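You operate a simulated robot arm through the tools that you are given. There is no shell and no other tool.

Carry out the task below with a simulated robot arm. There is one attempt and no reset: what you move stays moved.

TASK
The depth mark shows: press the coupling home, crimp it and draw the ring out.
Fine: other hoses left alone, one good crimp, hands outside the yellow lines, power off at the end. Where these are worked on the way, their far stop is far enough and under half their travel is too little: crimper die ring.

It is judged by the outcome, as a careful person would: the job done as asked, and still so three seconds after it is handed in. It fails if anything else is knocked over, pushed out of place, dropped, spilled or broken.

THE ROBOT
A 6-joint arm with a two-finger gripper, fixed in place. Base frame: the origin is at the foot of the arm, x ahead of it, y to its left, z up. Readings come in cm, rad, newtons and seconds.
Its first joint turns from -2.897 to 2.897 rad. Payload 2.45 kg.
Tool frame: the origin (TCP) lies between the finger pads and is the grasp point; the fingertips stand 2 cm ahead of it; z points along the fingers, y is the line along which they close. The gripper opens to 14 cm. The gripper's body begins 16.8 cm behind the TCP.
Orientation is told as [roll, pitch, yaw] about the base's x, y, z axes, in that order, counted from this pose: with the fingers straight down and closing along the base's y, the tool's x points along the base's -x, its y along +y and its z along -z.

THE INTERFACE
- The arm moves only by the tool nudge_tool. Its argument "targets" is a list of rows, each a list of 7 numbers: the shift along the base's x, y, z in cm, then the turn, a rotation vector about the base's x, y, z in rad, then the gripper command, from -1 (shut) to 1 (fully open), values between in proportion. In form: [[tx, ty, tz, ax, ay, az, gripper], ...]. A call has 1 to 20 rows; each row is the pose to reach, as a shift and turn from the pose commanded when the call began. Rows are played at 5 a second. More than 5 cm and 0.15 rad between two rows, or a gripper value outside its range, and nothing of the call is played. A pose out of reach is approached as far as the arm can. The call stops where the force on the tool passes 90 N (or 10 N more than at its start, if that is more) or the arm is blocked; 0.2 s more then pass. The fingers move at their own pace (about 4.5 cm/s each) and stop on an object; they squeeze with about 33 N. The grip force told is the motor's: it shows also when the fingers shut on nothing. Time passes only in rows, and 0.2 s behind the last, so rows that repeat a pose let the fingers close. The reply holds the time, the measured pose of the TCP, the force on the tool along the base axes, the opening and the grip force, in the units named above and with some noise, with the torque about the TCP (base axes, N m) and any sound that the robot's microphone picked up.
- Cameras (640 x 400 px; columns grow to the right, rows downward): "scene" is fixed at [22.01, -65.07, 170.61]; the picture's right is [0.76, -0.66, 0.00], its down [-0.21, -0.24, -0.95] and it looks along [0.62, 0.72, -0.32] (base axes); focal length 354 px, centre (320, 200). "wrist" rides on the gripper at [7.8, 1.1, -20.9] in the tool frame; the picture's right is [-0.14, 0.99, 0.00], its down [-0.92, -0.13, -0.37] and it looks along [-0.36, -0.05, 0.93] (tool axes); focal length 280 px, centre (320, 200). There is no depth. A picture from a camera that has moved, and an enlarged one, comes with that camera's place and axes in the base frame and with its lens.
- capture(camera): a new picture of that camera. It takes no simulated time.
- inspect(camera, box): a new picture of the part [left, top, right, bottom] of that camera's present view, enlarged. It takes no simulated time.
- finish_job(): hands the job in; it is judged then, once.

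Places have to be worked out from the pictures, the camera data and where the tool is seen. Open the gripper and draw the arm clear of the work before you hand the job in, unless the task says otherwise.

The tools are called after "Emit:" by a JSON object that holds its "api" and its "payload". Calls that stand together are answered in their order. nudge_tool: Moves the arm, as the interface text tells. Its arguments: {"type":"object","properties":{"targets":{"type":"array","items":{"type":"array","items":{"type":"number"}}}},"required":["targets"]} The other tools are called the same way: capture (camera) takes a picture; inspect (camera, box) takes an enlarged picture of a part of a camera's view; finish_job () hands the job in.

At the start:

```text
time_s: 0.0
position: [55.89, 8.69, 156.83]
orientation: [0.001, 0.001, -0.001]
wrist_force: [0.3, -0.3, 0.8]
moment: [-0.01, -0.01, 0.01]
grip_width: 14.0
grasp_force: 0.1
```

scene: 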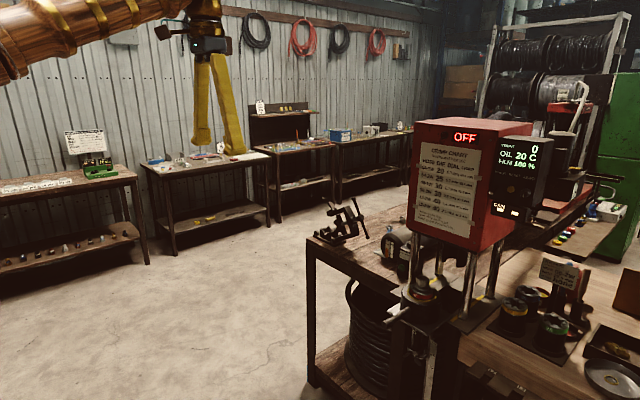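
wrist: 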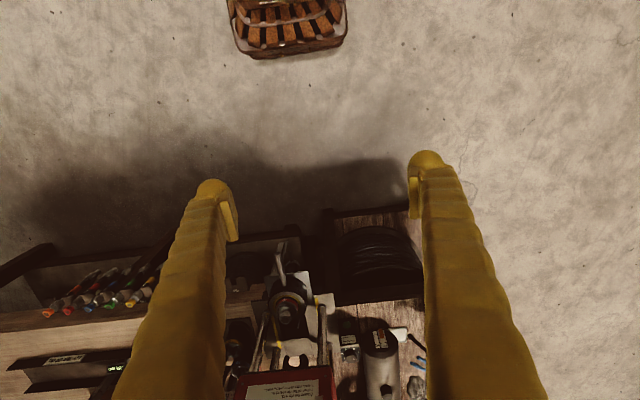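

I'll begin by looking at the scene closely before moving anything.

Emit:
{"api": "inspect", "payload": {"camera": "scene", "box": [300, 180, 480, 380]}}

Emit:
{"api": "inspect", "payload": {"camera": "scene", "box": [400, 100, 560, 260]}}

Emit:
{"api": "inspect", "payload": {"camera": "scene", "box": [460, 220, 640, 400]}}

Emit:
{"api": "inspect", "payload": {"camera": "wrist", "box": [200, 220, 460, 400]}}

```text
2.00 times, centred on (390, 280) of scene
camera zoom: at [22.01, -65.07, 170.61], right [0.76, -0.66, 0.0], down [-0.21, -0.24, -0.95], along [0.62, 0.72, -0.32], focal length 707 px, centre (180, 40)
```

zoom: 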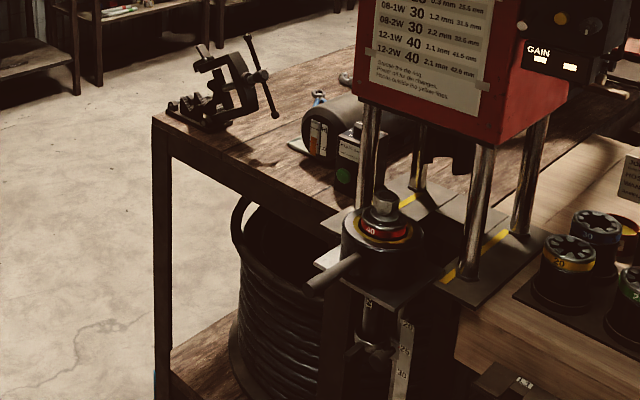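

```text
2.50 times, centred on (480, 180) of scene
camera zoom: at [22.01, -65.07, 170.61], right [0.76, -0.66, 0.0], down [-0.21, -0.24, -0.95], along [0.62, 0.72, -0.32], focal length 884 px, centre (-80, 250)
```

zoom: 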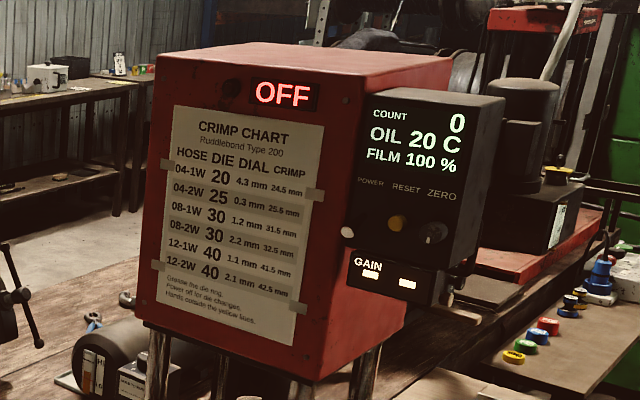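

```text
2.22 times, centred on (550, 310) of scene
camera zoom: at [22.01, -65.07, 170.61], right [0.76, -0.66, 0.0], down [-0.21, -0.24, -0.95], along [0.62, 0.72, -0.32], focal length 786 px, centre (-191, -44)
```

zoom: 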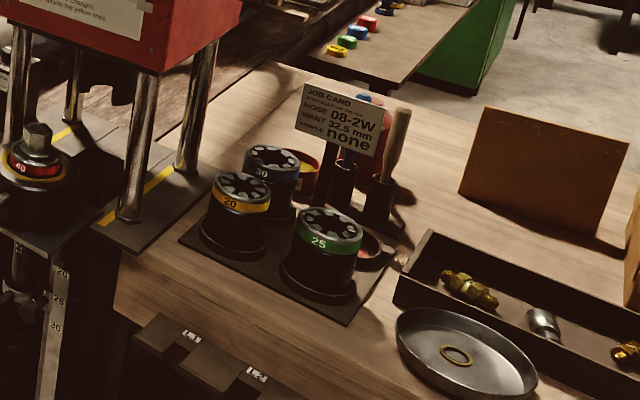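

```text
2.22 times, centred on (330, 310) of wrist
camera zoom: at [48.08, 9.84, 177.88], right [0.14, 0.99, 0.0], down [0.92, -0.13, 0.37], along [0.36, -0.05, -0.93], focal length 623 px, centre (298, -44)
```

zoom: 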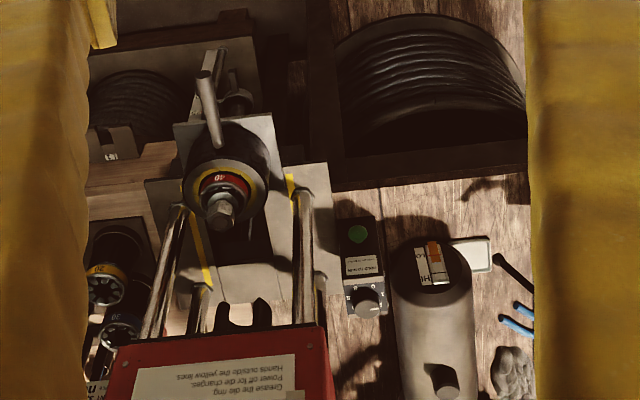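

The crimper's ring (40, red) is drawn out towards the arm with a handle at about (95,-10,101), and the power reads OFF. I'll zoom in further on the hose, the control box and the panel.

Emit:
{"api": "inspect", "payload": {"camera": "scene", "box": [370, 240, 460, 300]}}

Emit:
{"api": "inspect", "payload": {"camera": "scene", "box": [370, 300, 470, 370]}}

Emit:
{"api": "inspect", "payload": {"camera": "scene", "box": [370, 215, 440, 265]}}

Emit:
{"api": "inspect", "payload": {"camera": "scene", "box": [485, 130, 555, 225]}}

Emit:
{"api": "inspect", "payload": {"camera": "scene", "box": [530, 250, 610, 310]}}

Emit:
{"api": "inspect", "payload": {"camera": "wrist", "box": [250, 240, 350, 330]}}

Emit:
{"api": "inspect", "payload": {"camera": "wrist", "box": [240, 310, 440, 400]}}

```text
6.67 times, centred on (415, 270) of scene
camera zoom: at [22.01, -65.07, 170.61], right [0.76, -0.66, 0.0], down [-0.21, -0.24, -0.95], along [0.62, 0.72, -0.32], focal length 2357 px, centre (-313, -267)
```

zoom: 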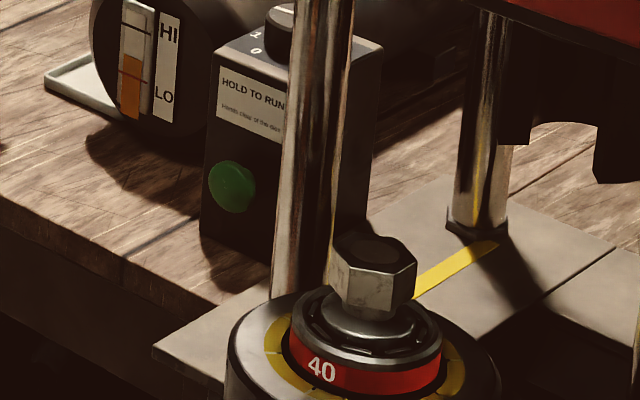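

```text
5.71 times, centred on (420, 335) of scene
camera zoom: at [22.01, -65.07, 170.61], right [0.76, -0.66, 0.0], down [-0.21, -0.24, -0.95], along [0.62, 0.72, -0.32], focal length 2020 px, centre (-251, -571)
```

zoom: 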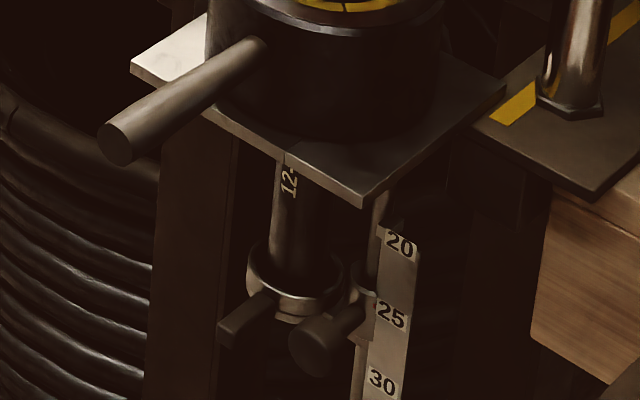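

```text
8.00 times, centred on (405, 240) of scene
camera zoom: at [22.01, -65.07, 170.61], right [0.76, -0.66, 0.0], down [-0.21, -0.24, -0.95], along [0.62, 0.72, -0.32], focal length 2828 px, centre (-360, -120)
```

zoom: 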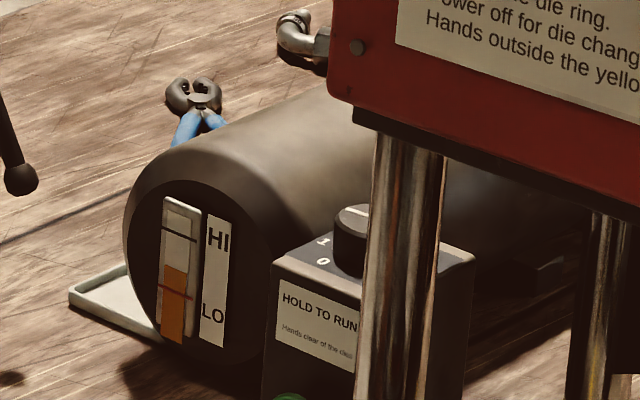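

```text
4.21 times, centred on (520, 178) of scene
camera zoom: at [22.01, -65.07, 170.61], right [0.76, -0.66, 0.0], down [-0.21, -0.24, -0.95], along [0.62, 0.72, -0.32], focal length 1489 px, centre (-522, 295)
```

zoom: 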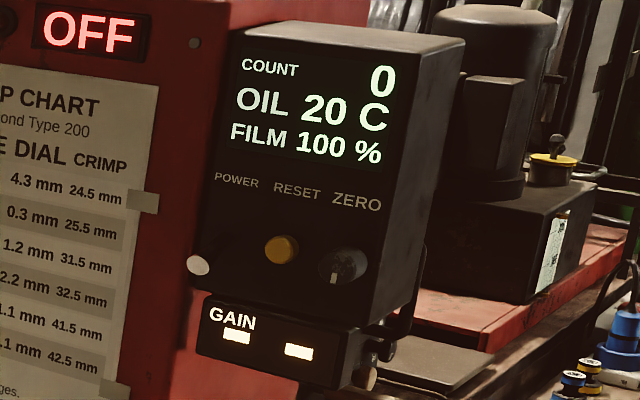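

```text
6.67 times, centred on (570, 280) of scene
camera zoom: at [22.01, -65.07, 170.61], right [0.76, -0.66, 0.0], down [-0.21, -0.24, -0.95], along [0.62, 0.72, -0.32], focal length 2357 px, centre (-1347, -333)
```

zoom: 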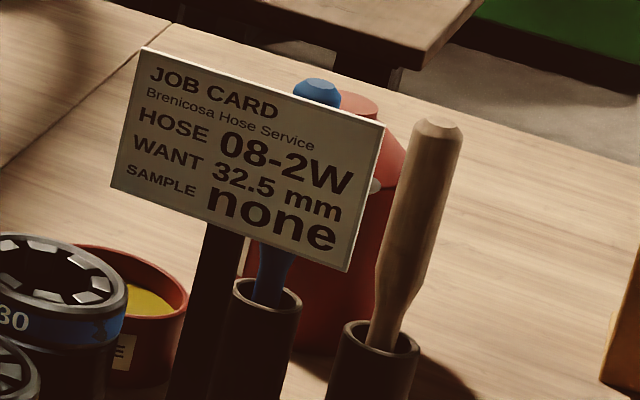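

```text
4.44 times, centred on (300, 285) of wrist
camera zoom: at [48.08, 9.84, 177.88], right [0.14, 0.99, 0.0], down [0.92, -0.13, 0.37], along [0.36, -0.05, -0.93], focal length 1246 px, centre (409, -178)
```

zoom: 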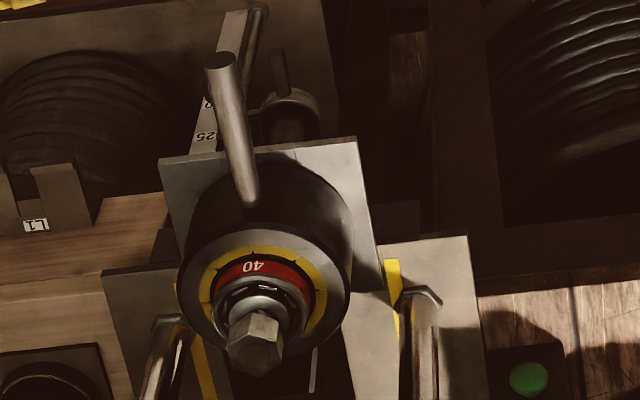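

```text
3.20 times, centred on (340, 355) of wrist
camera zoom: at [48.08, 9.84, 177.88], right [0.14, 0.99, 0.0], down [0.92, -0.13, 0.37], along [0.36, -0.05, -0.93], focal length 897 px, centre (256, -296)
```

zoom: 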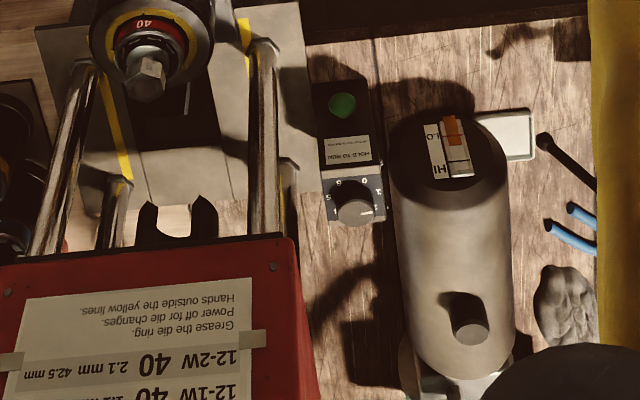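

The clamped hose carries "12-…" text and the control box has a "HOLD TO RUN" green button with a numbered knob. I need closer views, so I'll tilt the tool 45° and come down well in front of the machine, clear of everything.

Emit:
{"api": "nudge_tool", "payload": {"targets": [[0, -2.6, -3, 0, -0.112, 0, 1], [0, -5.3, -6, 0, -0.224, 0, 1], [0, -8, -9, 0, -0.336, 0, 1], [0, -10.7, -12, 0, -0.448, 0, 1], [0, -13.4, -15, 0, -0.56, 0, 1], [0, -16, -18, 0, -0.672, 0, 1], [0, -18.7, -21, 0, -0.785, 0, 1], [0, -18.7, -21, 0, -0.785, 0, 1]]}}

```text
time_s: 1.8
position: [55.88, -10.03, 135.93]
orientation: [-0.001, -0.787, 0.0]
wrist_force: [0.0, 0.3, 0.0]
moment: [-0.02, -0.02, -0.01]
grip_width: 14.01
grasp_force: 0.0
```

Pose reached as intended. I'll take a wrist picture of the machine front.

Emit:
{"api": "capture", "payload": {"camera": "wrist"}}

Emit:
{"api": "inspect", "payload": {"camera": "wrist", "box": [220, 60, 420, 200]}}

Emit:
{"api": "inspect", "payload": {"camera": "wrist", "box": [220, 200, 420, 340]}}

```text
taken
camera wrist: at [35.56, -8.89, 145.19], right [0.1, 0.99, 0.1], down [0.39, -0.13, 0.91], along [0.92, -0.05, -0.4], focal length 280 px, centre (320, 200)
```

wrist: 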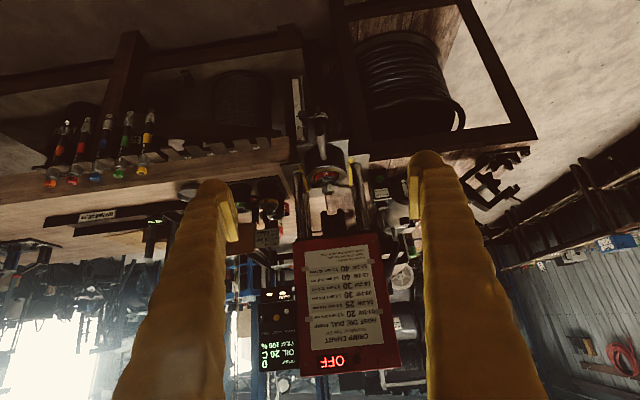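

```text
2.86 times, centred on (320, 130) of wrist
camera zoom: at [35.56, -8.89, 145.19], right [0.1, 0.99, 0.1], down [0.39, -0.13, 0.91], along [0.92, -0.05, -0.4], focal length 801 px, centre (320, 400)
```

zoom: 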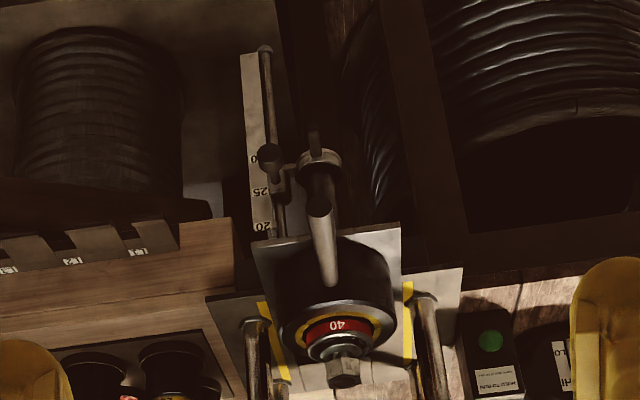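

```text
2.86 times, centred on (320, 270) of wrist
camera zoom: at [35.56, -8.89, 145.19], right [0.1, 0.99, 0.1], down [0.39, -0.13, 0.91], along [0.92, -0.05, -0.4], focal length 801 px, centre (320, 0)
```

zoom: 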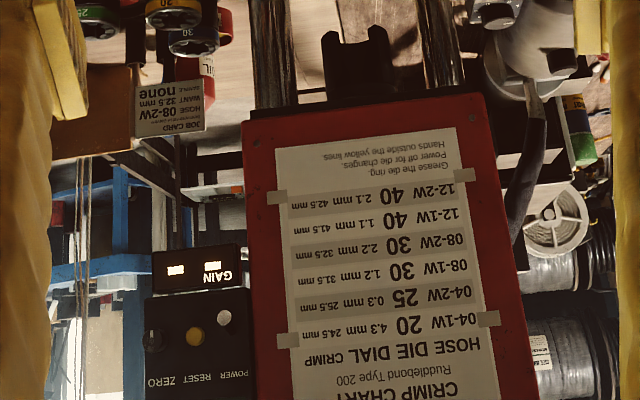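

The machine's front is clear to view; the chart shows 12-1W → die 40, dial 1.1 mm, 12-2W → die 40, dial 2.1 mm. I need the hose marking, so I'll drop the camera lower and to the right side (-y), looking at the hose beneath the ring.

Emit:
{"api": "nudge_tool", "payload": {"targets": [[1.2, -2.5, -3, 0, 0, 0.055, 1], [2.4, -5, -6, 0, 0, 0.11, 1], [3.6, -7.5, -9, 0, 0, 0.165, 1], [4.8, -10, -12, 0, 0, 0.22, 1], [6, -12.6, -15, 0, 0, 0.275, 1], [7.2, -15.2, -18, 0, 0, 0.33, 1], [8.4, -17.7, -21, 0, 0, 0.385, 1], [9.6, -20.2, -24, 0, 0, 0.44, 1], [10.8, -22.8, -27, 0, 0, 0.495, 1], [12, -25.3, -30, 0, 0, 0.55, 1], [12, -25.3, -30, 0, 0, 0.55, 1]]}}

Emit:
{"api": "capture", "payload": {"camera": "wrist"}}

```text
time_s: 4.2
position: [67.78, -35.25, 105.92]
orientation: [-0.001, -0.786, 0.55]
wrist_force: [0.0, -0.2, -0.3]
moment: [0.0, 0.03, 0.0]
grip_width: 13.99
grasp_force: 0.1
```

```text
taken
camera wrist: at [50.0, -44.96, 115.24], right [-0.43, 0.9, 0.1], down [0.4, 0.1, 0.91], along [0.81, 0.44, -0.4], focal length 280 px, centre (320, 200)
```

wrist: 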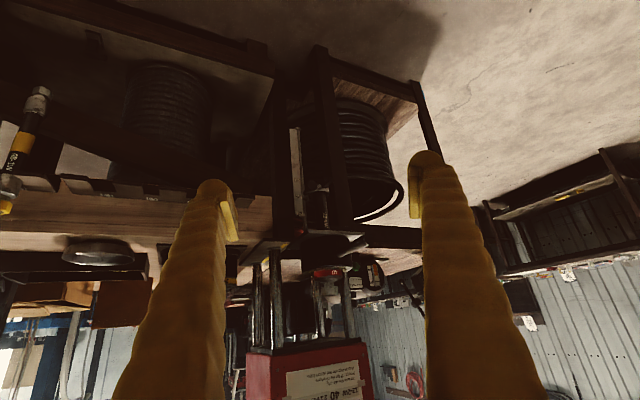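

Emit:
{"api": "inspect", "payload": {"camera": "wrist", "box": [260, 150, 400, 290]}}

Emit:
{"api": "inspect", "payload": {"camera": "wrist", "box": [280, 170, 350, 240]}}

Emit:
{"api": "inspect", "payload": {"camera": "wrist", "box": [300, 230, 400, 300]}}

Emit:
{"api": "inspect", "payload": {"camera": "wrist", "box": [0, 80, 200, 220]}}

```text
2.86 times, centred on (330, 220) of wrist
camera zoom: at [50.0, -44.96, 115.24], right [-0.43, 0.9, 0.1], down [0.4, 0.1, 0.91], along [0.81, 0.44, -0.4], focal length 801 px, centre (291, 143)
```

zoom: 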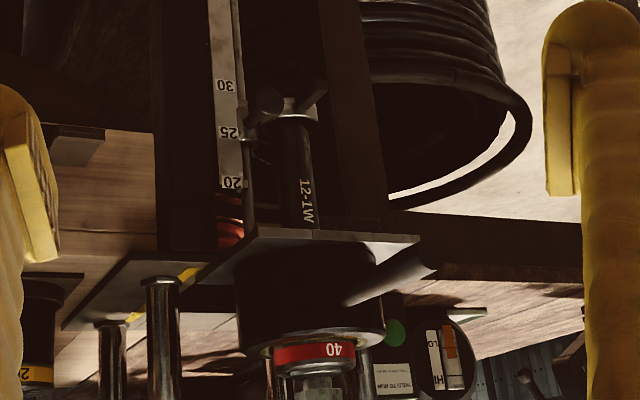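

```text
5.71 times, centred on (315, 205) of wrist
camera zoom: at [50.0, -44.96, 115.24], right [-0.43, 0.9, 0.1], down [0.4, 0.1, 0.91], along [0.81, 0.44, -0.4], focal length 1602 px, centre (349, 171)
```

zoom: 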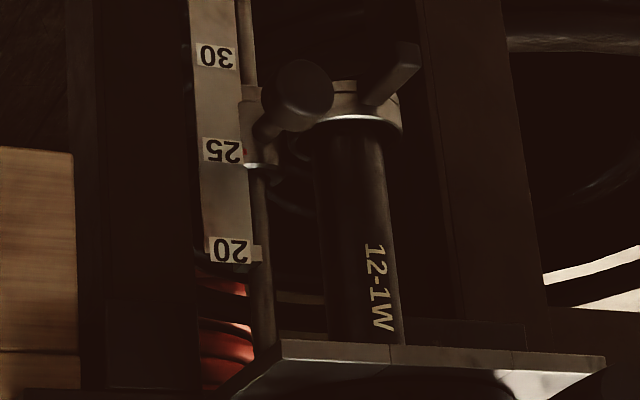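

```text
5.71 times, centred on (350, 265) of wrist
camera zoom: at [50.0, -44.96, 115.24], right [-0.43, 0.9, 0.1], down [0.4, 0.1, 0.91], along [0.81, 0.44, -0.4], focal length 1602 px, centre (149, -171)
```

zoom: 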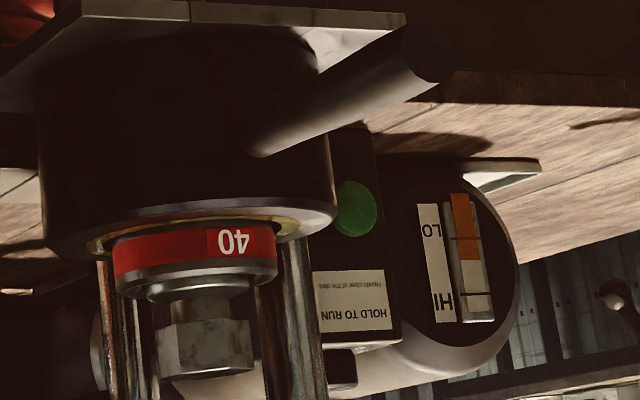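

```text
2.86 times, centred on (100, 150) of wrist
camera zoom: at [50.0, -44.96, 115.24], right [-0.43, 0.9, 0.1], down [0.4, 0.1, 0.91], along [0.81, 0.44, -0.4], focal length 801 px, centre (949, 343)
```

zoom: 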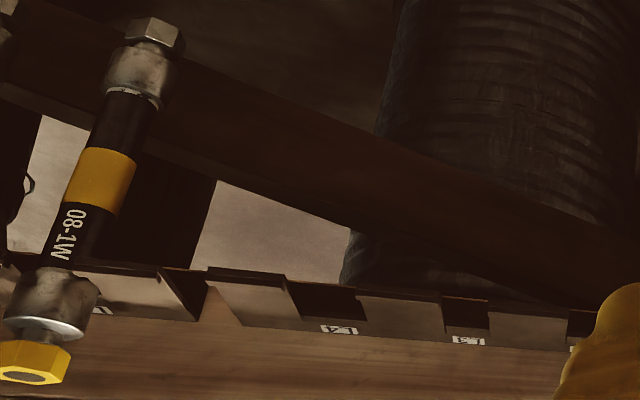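

The hose in the clamp is 12-1W, so the mounted die 40 is right and the dial should be 1.1 mm. The job card (08-2W) doesn't match this hose, so I ignore it; next I move to see the knob on the control box from above.

Emit:
{"api": "nudge_tool", "payload": {"targets": [[0.7, 3.2, 3.4, -0.006, 0.0214, -0.042, 1], [1.4, 6.4, 6.8, -0.012, 0.0428, -0.084, 1], [2.1, 9.7, 10.3, -0.018, 0.0642, -0.126, 1], [2.8, 12.9, 13.7, -0.024, 0.0857, -0.168, 1], [3.5, 16.2, 17.1, -0.03, 0.107, -0.21, 1], [4.2, 19.4, 20.5, -0.036, 0.1285, -0.252, 1], [4.9, 22.7, 24, -0.042, 0.15, -0.294, 1], [5.6, 25.9, 27.4, -0.048, 0.1713, -0.336, 1], [6.3, 29.2, 30.8, -0.054, 0.1927, -0.378, 1], [7, 32.4, 34.2, -0.06, 0.214, -0.42, 1], [7.7, 35.6, 37.6, -0.066, 0.2355, -0.462, 1], [8.4, 38.9, 41, -0.072, 0.257, -0.504, 1], [9.1, 42.2, 44.5, -0.0786, 0.2784, -0.5457, 1], [9.1, 42.2, 44.5, -0.0786, 0.2784, -0.5457, 1]]}}

Emit:
{"api": "capture", "payload": {"camera": "wrist"}}

```text
time_s: 7.2
position: [76.95, 7.06, 150.46]
orientation: [0.001, -0.5, -0.003]
wrist_force: [0.4, -0.8, -0.4]
moment: [0.01, 0.02, -0.03]
grip_width: 13.98
grasp_force: 0.0
```

```text
taken
camera wrist: at [60.15, 8.14, 165.07], right [0.12, 0.99, 0.07], down [0.63, -0.13, 0.76], along [0.77, -0.05, -0.64], focal length 280 px, centre (320, 200)
```

wrist: 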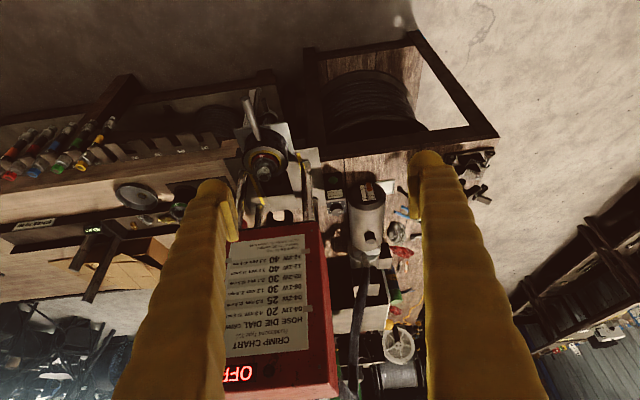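

Emit:
{"api": "inspect", "payload": {"camera": "wrist", "box": [315, 165, 365, 215]}}

Emit:
{"api": "inspect", "payload": {"camera": "wrist", "box": [230, 90, 330, 230]}}

Emit:
{"api": "inspect", "payload": {"camera": "wrist", "box": [240, 180, 330, 240]}}

Emit:
{"api": "inspect", "payload": {"camera": "wrist", "box": [330, 170, 430, 270]}}

```text
8.00 times, centred on (340, 190) of wrist
camera zoom: at [60.15, 8.14, 165.07], right [0.12, 0.99, 0.07], down [0.63, -0.13, 0.76], along [0.77, -0.05, -0.64], focal length 2243 px, centre (160, 280)
```

zoom: 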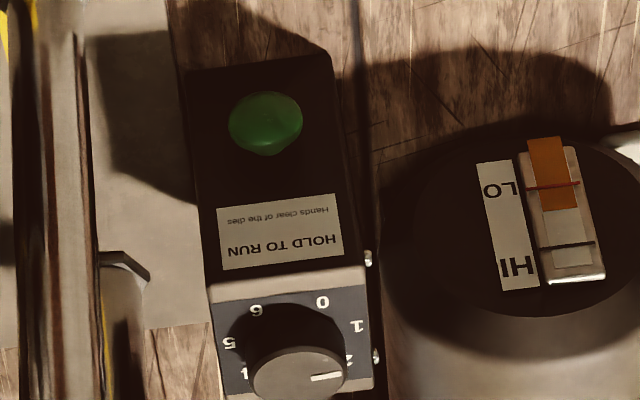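

```text
2.86 times, centred on (280, 160) of wrist
camera zoom: at [60.15, 8.14, 165.07], right [0.12, 0.99, 0.07], down [0.63, -0.13, 0.76], along [0.77, -0.05, -0.64], focal length 801 px, centre (434, 314)
```

zoom: 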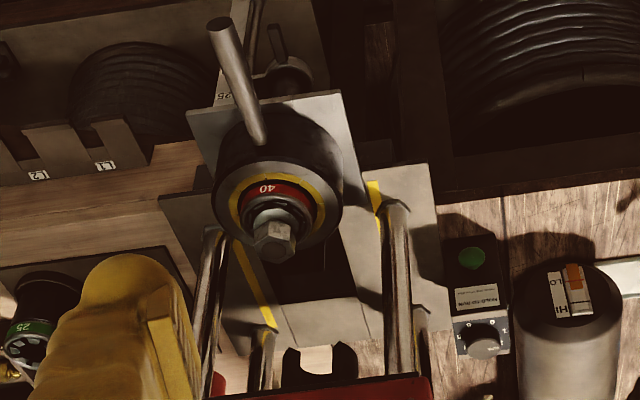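

```text
6.67 times, centred on (285, 210) of wrist
camera zoom: at [60.15, 8.14, 165.07], right [0.12, 0.99, 0.07], down [0.63, -0.13, 0.76], along [0.77, -0.05, -0.64], focal length 1869 px, centre (553, 133)
```

zoom: 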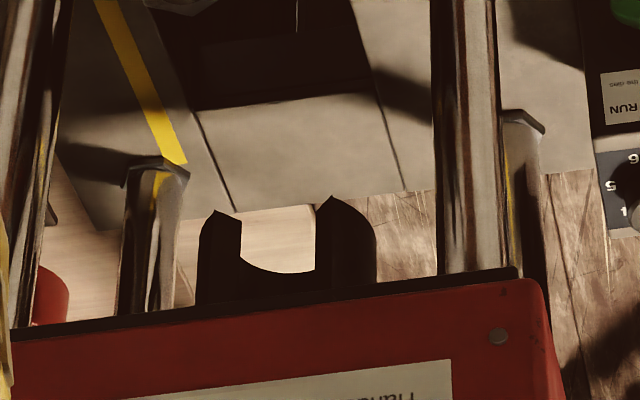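

```text
4.00 times, centred on (380, 220) of wrist
camera zoom: at [60.15, 8.14, 165.07], right [0.12, 0.99, 0.07], down [0.63, -0.13, 0.76], along [0.77, -0.05, -0.64], focal length 1122 px, centre (80, 120)
```

zoom: 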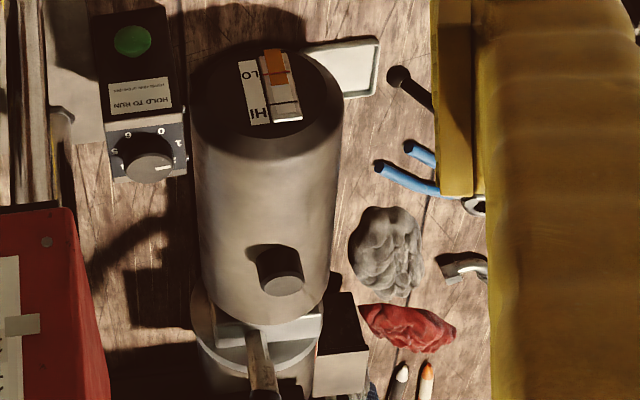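

The knob on the control box looks like the 0–6 mm dial, reading close to 1. I'll zoom further to read it exactly.

Emit:
{"api": "inspect", "payload": {"camera": "wrist", "box": [323, 195, 351, 215]}}

Emit:
{"api": "inspect", "payload": {"camera": "scene", "box": [400, 235, 425, 255]}}

Emit:
{"api": "inspect", "payload": {"camera": "scene", "box": [500, 185, 535, 220]}}

```text
16.00 times, centred on (337, 205) of wrist
camera zoom: at [60.15, 8.14, 165.07], right [0.12, 0.99, 0.07], down [0.63, -0.13, 0.76], along [0.77, -0.05, -0.64], focal length 4486 px, centre (48, 120)
```

zoom: 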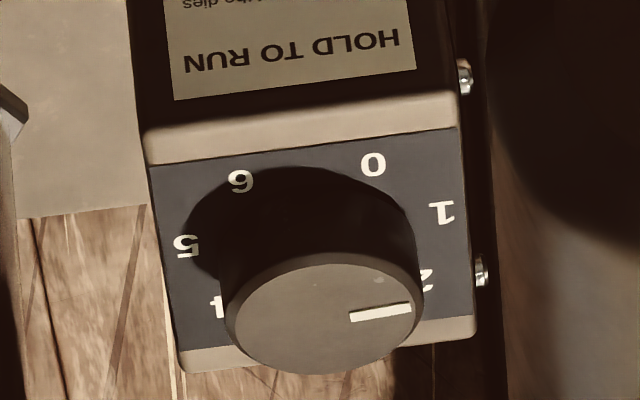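

```text
16.00 times, centred on (412, 245) of scene
camera zoom: at [22.01, -65.07, 170.61], right [0.76, -0.66, 0.0], down [-0.21, -0.24, -0.95], along [0.62, 0.72, -0.32], focal length 5657 px, centre (-1160, -520)
```

zoom: 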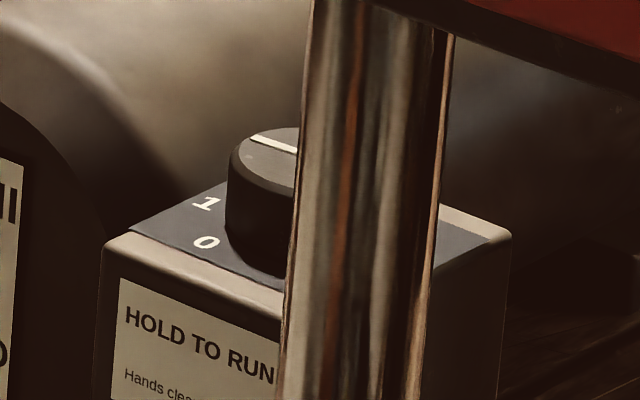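

```text
11.43 times, centred on (518, 202) of scene
camera zoom: at [22.01, -65.07, 170.61], right [0.76, -0.66, 0.0], down [-0.21, -0.24, -0.95], along [0.62, 0.72, -0.32], focal length 4040 px, centre (-1937, 171)
```

zoom: 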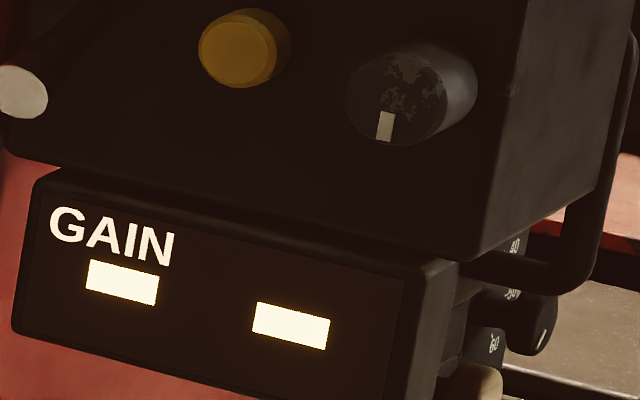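

The dial pointer works out to about 1.1 mm (0 at 30°, 50° per mm, pointer near 86°), which matches 12-1W with die 40, so it stays as it is. Now I look closely at the coupling and ring to place them precisely.

Emit:
{"api": "inspect", "payload": {"camera": "wrist", "box": [245, 145, 295, 190]}}

Emit:
{"api": "inspect", "payload": {"camera": "scene", "box": [400, 270, 450, 310]}}

Emit:
{"api": "inspect", "payload": {"camera": "scene", "box": [380, 290, 440, 330]}}

Emit:
{"api": "inspect", "payload": {"camera": "wrist", "box": [235, 90, 305, 160]}}

```text
8.89 times, centred on (270, 168) of wrist
camera zoom: at [60.15, 8.14, 165.07], right [0.12, 0.99, 0.07], down [0.63, -0.13, 0.76], along [0.77, -0.05, -0.64], focal length 2492 px, centre (764, 489)
```

zoom: 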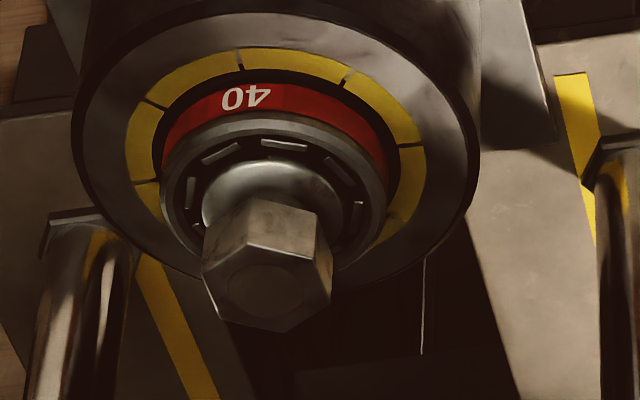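

```text
10.00 times, centred on (425, 290) of scene
camera zoom: at [22.01, -65.07, 170.61], right [0.76, -0.66, 0.0], down [-0.21, -0.24, -0.95], along [0.62, 0.72, -0.32], focal length 3535 px, centre (-730, -700)
```

zoom: 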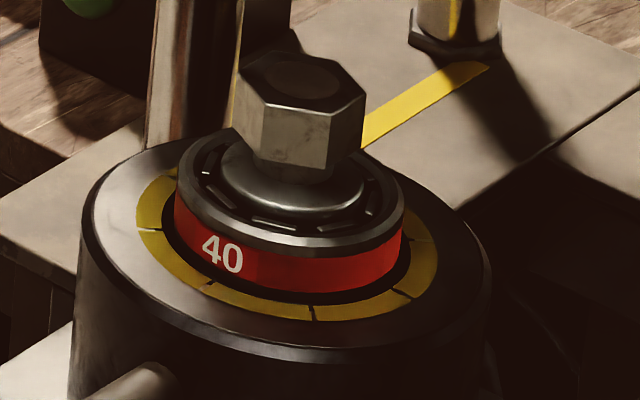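

```text
10.00 times, centred on (410, 310) of scene
camera zoom: at [22.01, -65.07, 170.61], right [0.76, -0.66, 0.0], down [-0.21, -0.24, -0.95], along [0.62, 0.72, -0.32], focal length 3535 px, centre (-580, -900)
```

zoom: 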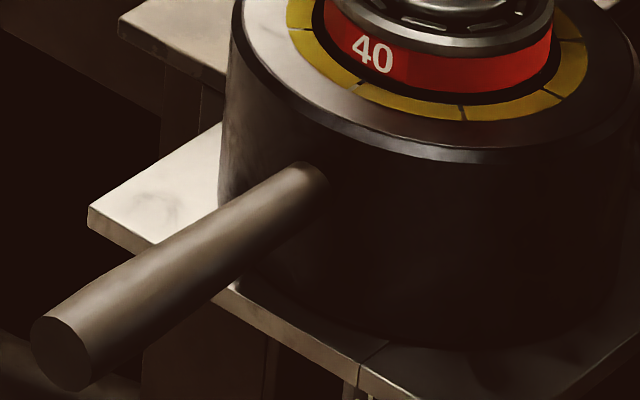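

```text
5.71 times, centred on (270, 125) of wrist
camera zoom: at [60.15, 8.14, 165.07], right [0.12, 0.99, 0.07], down [0.63, -0.13, 0.76], along [0.77, -0.05, -0.64], focal length 1602 px, centre (606, 629)
```

zoom: 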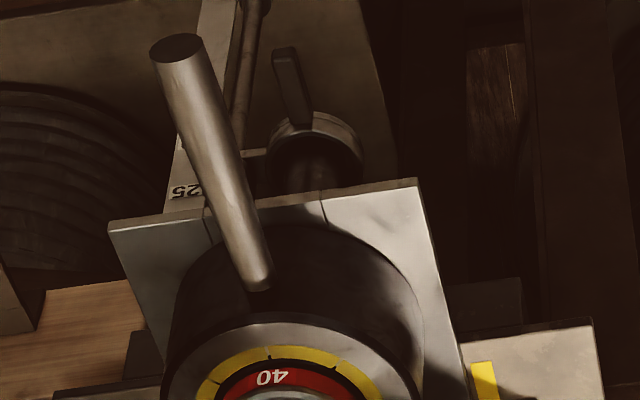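

Handle runs along x from x≈95 to 107 at y≈-10.2, z≈101; the coupling's hex top is at about (114,-10.2,109.6). With the fingers shut, I'll move to a hover above the hex top with the tool tilted about 43°.

Emit:
{"api": "nudge_tool", "payload": {"targets": [[3, -1.4, -2.7, 0, -0.02, 0, -1], [6.1, -2.9, -5.4, 0, -0.04, 0, -1], [9.1, -4.3, -8.1, 0, -0.06, 0, -1], [12.2, -5.8, -10.8, 0, -0.08, 0, -1], [15.2, -7.2, -13.5, 0, -0.1, 0, -1], [18.3, -8.6, -16.2, 0, -0.12, 0, -1], [21.3, -10.1, -18.9, 0, -0.14, 0, -1], [24.4, -11.5, -21.6, 0, -0.16, 0, -1], [27.4, -13, -24.3, 0, -0.18, 0, -1], [30.5, -14.4, -27, 0, -0.2, 0, -1], [33.5, -15.8, -29.7, 0, -0.22, 0, -1], [36.6, -17.3, -32.5, 0, -0.25, 0, -1], [36.6, -17.3, -32.5, 0, -0.25, 0, -1], [36.6, -17.3, -32.5, 0, -0.25, 0, -1]]}}

Emit:
{"api": "capture", "payload": {"camera": "scene"}}

Emit:
{"api": "capture", "payload": {"camera": "wrist"}}

```text
time_s: 10.2
position: [113.68, -10.33, 118.0]
orientation: [0.002, -0.748, 0.0]
wrist_force: [-0.6, -0.6, -0.1]
moment: [0.04, 0.0, 0.0]
grip_width: 0.0
grasp_force: 29.5
```

```text
taken
```

scene: 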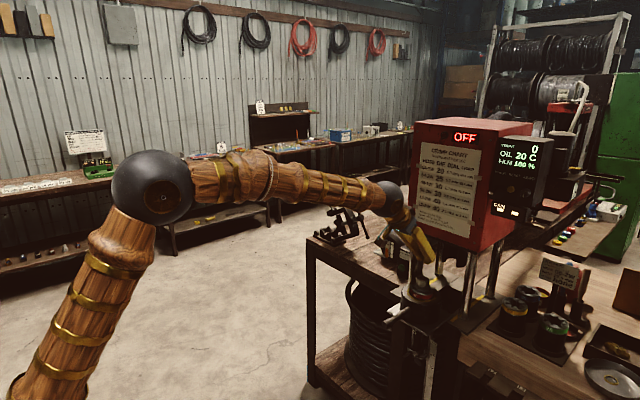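

```text
taken
camera wrist: at [93.65, -9.23, 127.95], right [0.1, 0.99, 0.09], down [0.42, -0.13, 0.9], along [0.9, -0.05, -0.43], focal length 280 px, centre (320, 200)
```

wrist: 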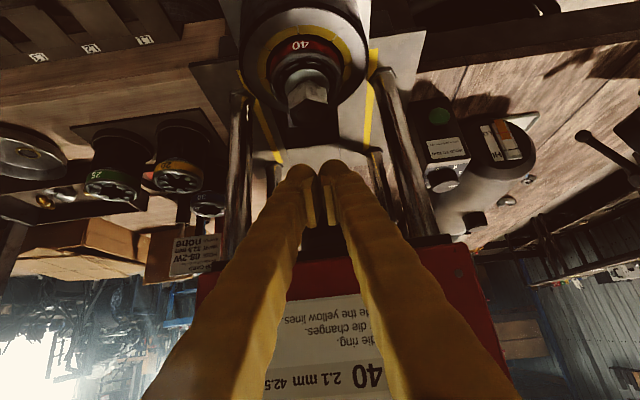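

Reachable. I'll zoom in with both cameras to check the alignment of the closed fingertips over the hex.

Emit:
{"api": "inspect", "payload": {"camera": "scene", "box": [385, 230, 465, 310]}}

Emit:
{"api": "inspect", "payload": {"camera": "wrist", "box": [240, 20, 400, 220]}}

```text
5.00 times, centred on (425, 270) of scene
camera zoom: at [22.01, -65.07, 170.61], right [0.76, -0.66, 0.0], down [-0.21, -0.24, -0.95], along [0.62, 0.72, -0.32], focal length 1768 px, centre (-205, -150)
```

zoom: 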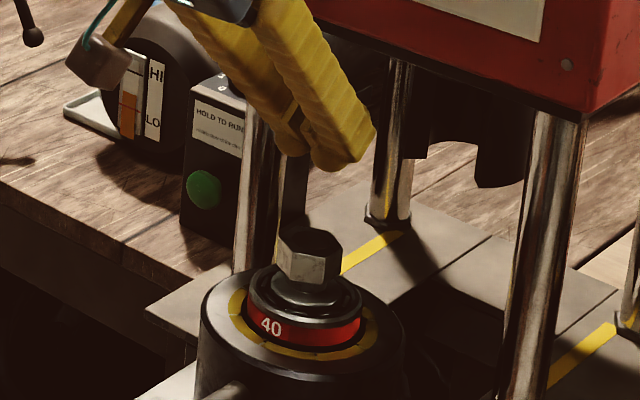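

```text
2.00 times, centred on (320, 120) of wrist
camera zoom: at [93.65, -9.23, 127.95], right [0.1, 0.99, 0.09], down [0.42, -0.13, 0.9], along [0.9, -0.05, -0.43], focal length 561 px, centre (320, 360)
```

zoom: 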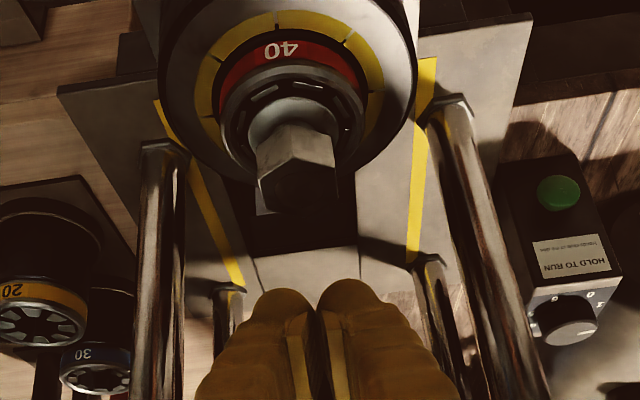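

The closed tips sit centrally above the hex. I'll descend slowly to just above contact, nudging back 0.3 cm in x.

Emit:
{"api": "nudge_tool", "payload": {"targets": [[-0.3, 0, -1, 0, 0, 0, -1], [-0.3, 0, -2, 0, 0, 0, -1], [-0.3, 0, -3, 0, 0, 0, -1], [-0.3, 0, -4, 0, 0, 0, -1], [-0.3, 0, -5, 0, 0, 0, -1], [-0.3, 0, -5, 0, 0, 0, -1]]}}

Emit:
{"api": "inspect", "payload": {"camera": "scene", "box": [385, 240, 465, 320]}}

Emit:
{"api": "inspect", "payload": {"camera": "wrist", "box": [240, 60, 400, 220]}}

```text
time_s: 11.6
position: [113.27, -10.5, 112.77]
orientation: [0.0, -0.75, 0.0]
wrist_force: [0.3, 0.6, -0.3]
moment: [0.01, 0.02, 0.01]
grip_width: 0.01
grasp_force: 30.0
```

```text
5.00 times, centred on (425, 280) of scene
camera zoom: at [22.01, -65.07, 170.61], right [0.76, -0.66, 0.0], down [-0.21, -0.24, -0.95], along [0.62, 0.72, -0.32], focal length 1768 px, centre (-205, -200)
```

zoom: 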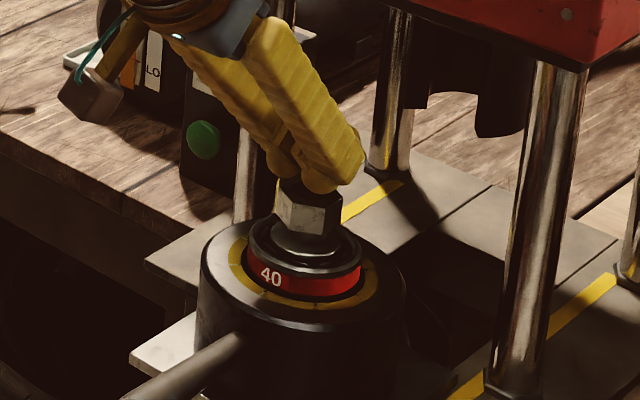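

```text
2.50 times, centred on (320, 140) of wrist
camera zoom: at [93.33, -9.28, 122.9], right [0.1, 0.99, 0.09], down [0.42, -0.13, 0.9], along [0.9, -0.05, -0.43], focal length 701 px, centre (320, 350)
```

zoom: 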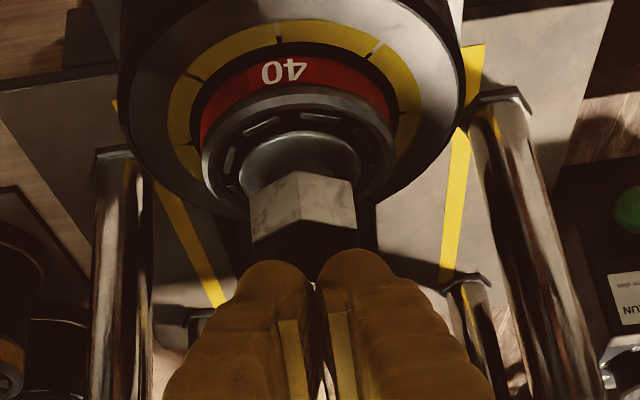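

Almost touching, no force yet and well centred. I continue the press straight down in small steps and watch the force.

Emit:
{"api": "nudge_tool", "payload": {"targets": [[0, 0, -0.3, 0, 0, 0, -1], [0, 0, -0.6, 0, 0, 0, -1], [0, 0, -0.9, 0, 0, 0, -1], [0, 0, -1.2, 0, 0, 0, -1], [0, 0, -1.5, 0, 0, 0, -1]]}}

Emit:
{"api": "inspect", "payload": {"camera": "scene", "box": [385, 240, 465, 320]}}

```text
time_s: 12.8
position: [113.36, -10.45, 111.56]
orientation: [0.0, -0.752, -0.001]
wrist_force: [0.1, -1.0, 6.9]
moment: [-0.01, -0.02, -0.04]
grip_width: 0.59
grasp_force: 29.2
```

```text
5.00 times, centred on (425, 280) of scene
camera zoom: at [22.01, -65.07, 170.61], right [0.76, -0.66, 0.0], down [-0.21, -0.24, -0.95], along [0.62, 0.72, -0.32], focal length 1768 px, centre (-205, -200)
```

zoom: 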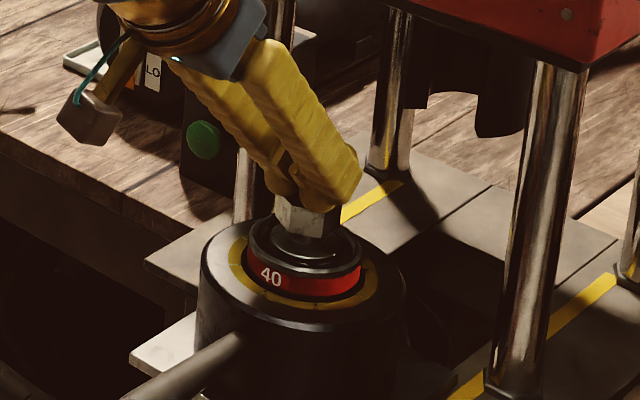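

Contact: 6.9 N upward, and the fingers opened 0.6 cm. I'll continue a little and watch whether the fingers spread.

Emit:
{"api": "nudge_tool", "payload": {"targets": [[0, 0, -0.2, 0, 0, 0, -1], [0, 0, -0.4, 0, 0, 0, -1], [0, 0, -0.4, 0, 0, 0, -1]]}}

Emit:
{"api": "inspect", "payload": {"camera": "scene", "box": [400, 255, 450, 305]}}

Emit:
{"api": "inspect", "payload": {"camera": "wrist", "box": [240, 60, 400, 220]}}

```text
time_s: 13.6
position: [113.28, -10.49, 111.01]
orientation: [0.0, -0.751, -0.002]
wrist_force: [-0.3, -0.8, 9.6]
moment: [0.0, 0.04, 0.03]
grip_width: 0.61
grasp_force: 29.3
```

```text
8.00 times, centred on (425, 280) of scene
camera zoom: at [22.01, -65.07, 170.61], right [0.76, -0.66, 0.0], down [-0.21, -0.24, -0.95], along [0.62, 0.72, -0.32], focal length 2828 px, centre (-520, -440)
```

zoom: 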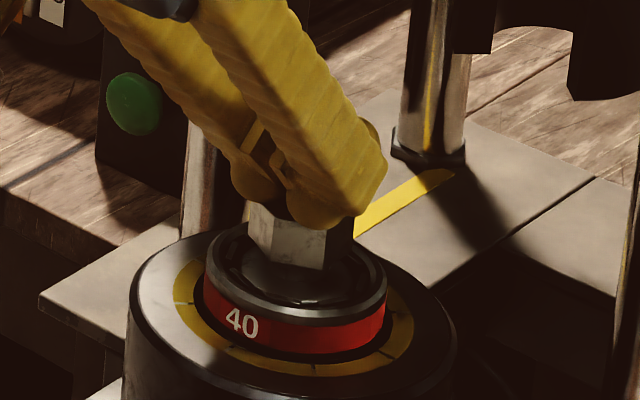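

```text
2.50 times, centred on (320, 140) of wrist
camera zoom: at [93.35, -9.27, 121.09], right [0.1, 0.99, 0.09], down [0.42, -0.13, 0.9], along [0.9, -0.05, -0.43], focal length 701 px, centre (320, 350)
```

zoom: 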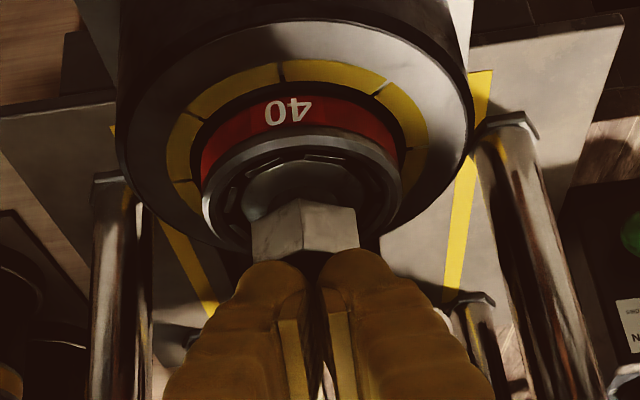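

The coupling is sinking at only about 10 N with the fingers holding steady. I keep pressing until it comes up against its stop.

Emit:
{"api": "nudge_tool", "payload": {"targets": [[0, 0, -0.2, 0, 0, 0, -1], [0, 0, -0.4, 0, 0, 0, -1], [0, 0, -0.6, 0, 0, 0, -1], [0, 0, -0.6, 0, 0, 0, -1]]}}

Emit:
{"api": "inspect", "payload": {"camera": "scene", "box": [400, 255, 450, 305]}}

```text
time_s: 14.6
position: [113.26, -10.47, 110.38]
orientation: [0.001, -0.748, 0.001]
wrist_force: [-0.1, -0.6, 0.6]
moment: [0.02, 0.0, 0.01]
grip_width: 0.0
grasp_force: 29.2
```

```text
8.00 times, centred on (425, 280) of scene
camera zoom: at [22.01, -65.07, 170.61], right [0.76, -0.66, 0.0], down [-0.21, -0.24, -0.95], along [0.62, 0.72, -0.32], focal length 2828 px, centre (-520, -440)
```

zoom: 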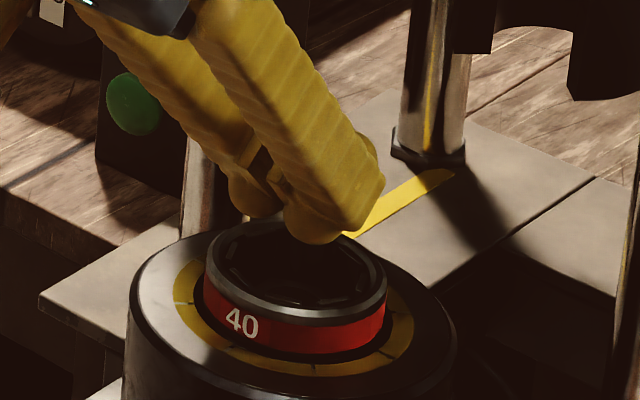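

The force dropped to nothing and the hex is out of the scene camera's view; I need to see what happened from the wrist camera.

Emit:
{"api": "inspect", "payload": {"camera": "wrist", "box": [240, 60, 400, 220]}}

Emit:
{"api": "inspect", "payload": {"camera": "scene", "box": [380, 260, 460, 340]}}

Emit:
{"api": "inspect", "payload": {"camera": "scene", "box": [370, 300, 470, 380]}}

```text
2.50 times, centred on (320, 140) of wrist
camera zoom: at [93.32, -9.26, 120.42], right [0.1, 0.99, 0.09], down [0.42, -0.13, 0.9], along [0.9, -0.05, -0.43], focal length 701 px, centre (320, 350)
```

zoom: 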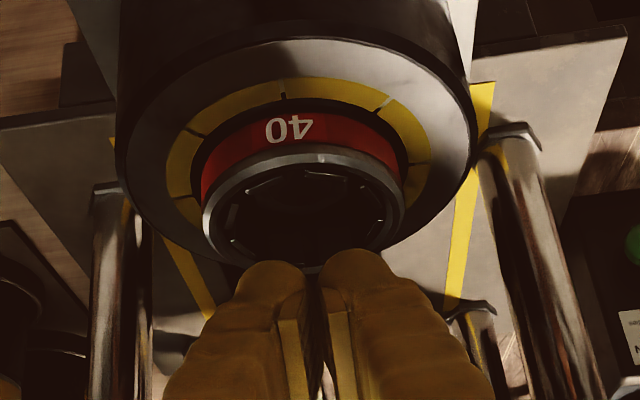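

```text
5.00 times, centred on (420, 300) of scene
camera zoom: at [22.01, -65.07, 170.61], right [0.76, -0.66, 0.0], down [-0.21, -0.24, -0.95], along [0.62, 0.72, -0.32], focal length 1768 px, centre (-180, -300)
```

zoom: 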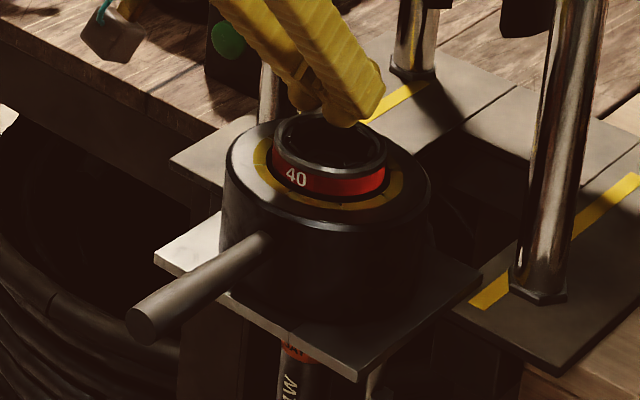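

```text
5.00 times, centred on (420, 340) of scene
camera zoom: at [22.01, -65.07, 170.61], right [0.76, -0.66, 0.0], down [-0.21, -0.24, -0.95], along [0.62, 0.72, -0.32], focal length 1768 px, centre (-180, -500)
```

zoom: 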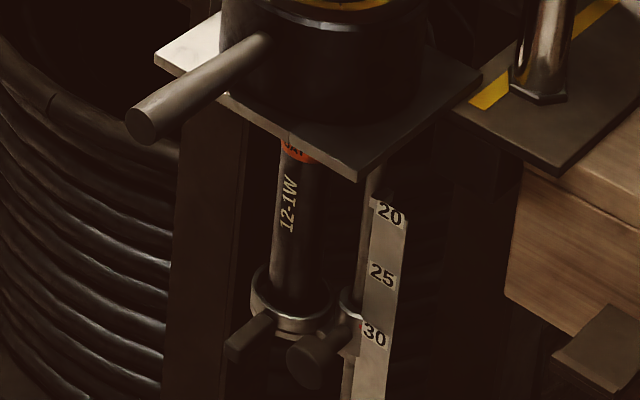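

The hose and its clamp have slid down the rod from about 25 to 30 on the scale instead of the coupling seating alone. I stop pressing and look closely at the clamp and the hose.

Emit:
{"api": "inspect", "payload": {"camera": "scene", "box": [380, 325, 440, 380]}}

Emit:
{"api": "inspect", "payload": {"camera": "wrist", "box": [270, 90, 360, 170]}}

Emit:
{"api": "capture", "payload": {"camera": "scene"}}

```text
7.27 times, centred on (410, 352) of scene
camera zoom: at [22.01, -65.07, 170.61], right [0.76, -0.66, 0.0], down [-0.21, -0.24, -0.95], along [0.62, 0.72, -0.32], focal length 2571 px, centre (-334, -909)
```

zoom: 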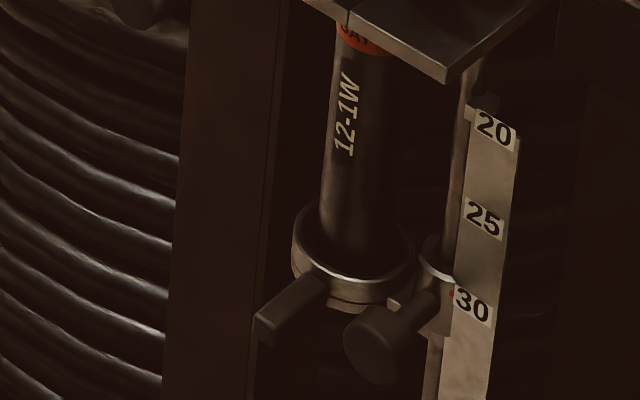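

```text
5.00 times, centred on (315, 130) of wrist
camera zoom: at [93.32, -9.26, 120.42], right [0.1, 0.99, 0.09], down [0.42, -0.13, 0.9], along [0.9, -0.05, -0.43], focal length 1402 px, centre (345, 550)
```

zoom: 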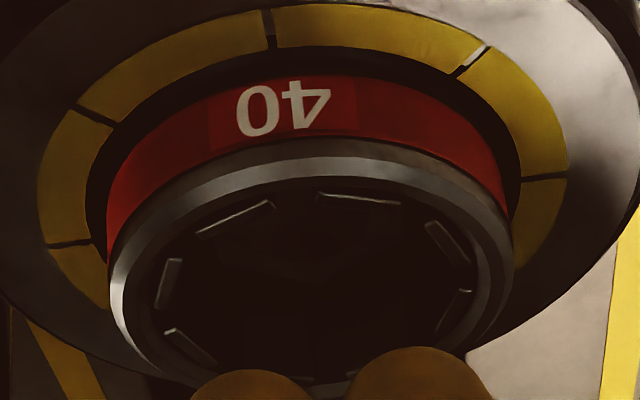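

```text
taken
```

scene: 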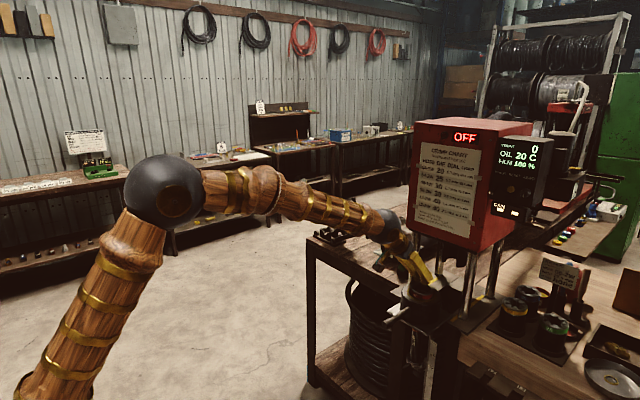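

The carriage and hose moved together; the coupling is now low inside the ring. I'll lift clear and bring the camera down low in front to see the coupling, the mark and the clamp from the side.

Emit:
{"api": "nudge_tool", "payload": {"targets": [[0, 0, 4, 0, 0, 0, -1], [-3, 0, 7.8, 0, 0, 0, -1], [-7, -0.5, 10.5, 0.005, -0.039, 0.027, -1], [-11.5, -2, 10.5, 0.01, -0.077, 0.055, -1], [-14.4, -3.2, 7.3, 0.014, -0.116, 0.082, -1], [-17.2, -4.3, 4.1, 0.019, -0.155, 0.11, -1], [-20.1, -5.5, 0.9, 0.024, -0.193, 0.137, -1], [-22.9, -6.6, -2.3, 0.029, -0.232, 0.165, -1], [-25.8, -7.8, -5.5, 0.034, -0.27, 0.192, -1], [-28.7, -9, -8.5, 0.039, -0.31, 0.22, -1], [-31.5, -10.1, -11.4, 0.0437, -0.348, 0.2475, -1], [-31.5, -10.1, -11.4, 0.0437, -0.348, 0.2475, -1]]}}

Emit:
{"api": "capture", "payload": {"camera": "wrist"}}

```text
time_s: 17.2
position: [81.85, -20.49, 99.01]
orientation: [0.0, -1.1, 0.248]
wrist_force: [0.0, -0.2, -0.2]
moment: [0.0, 0.01, -0.02]
grip_width: 0.01
grasp_force: 29.3
```

```text
taken
camera wrist: at [60.0, -24.98, 101.6], right [-0.18, 0.98, 0.12], down [0.12, -0.1, 0.99], along [0.98, 0.2, -0.1], focal length 280 px, centre (320, 200)
```

wrist: 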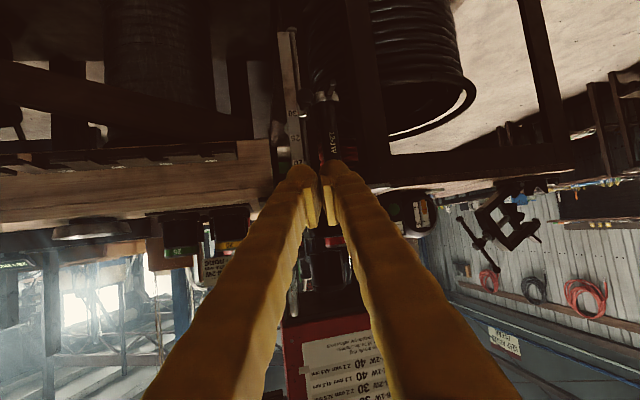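

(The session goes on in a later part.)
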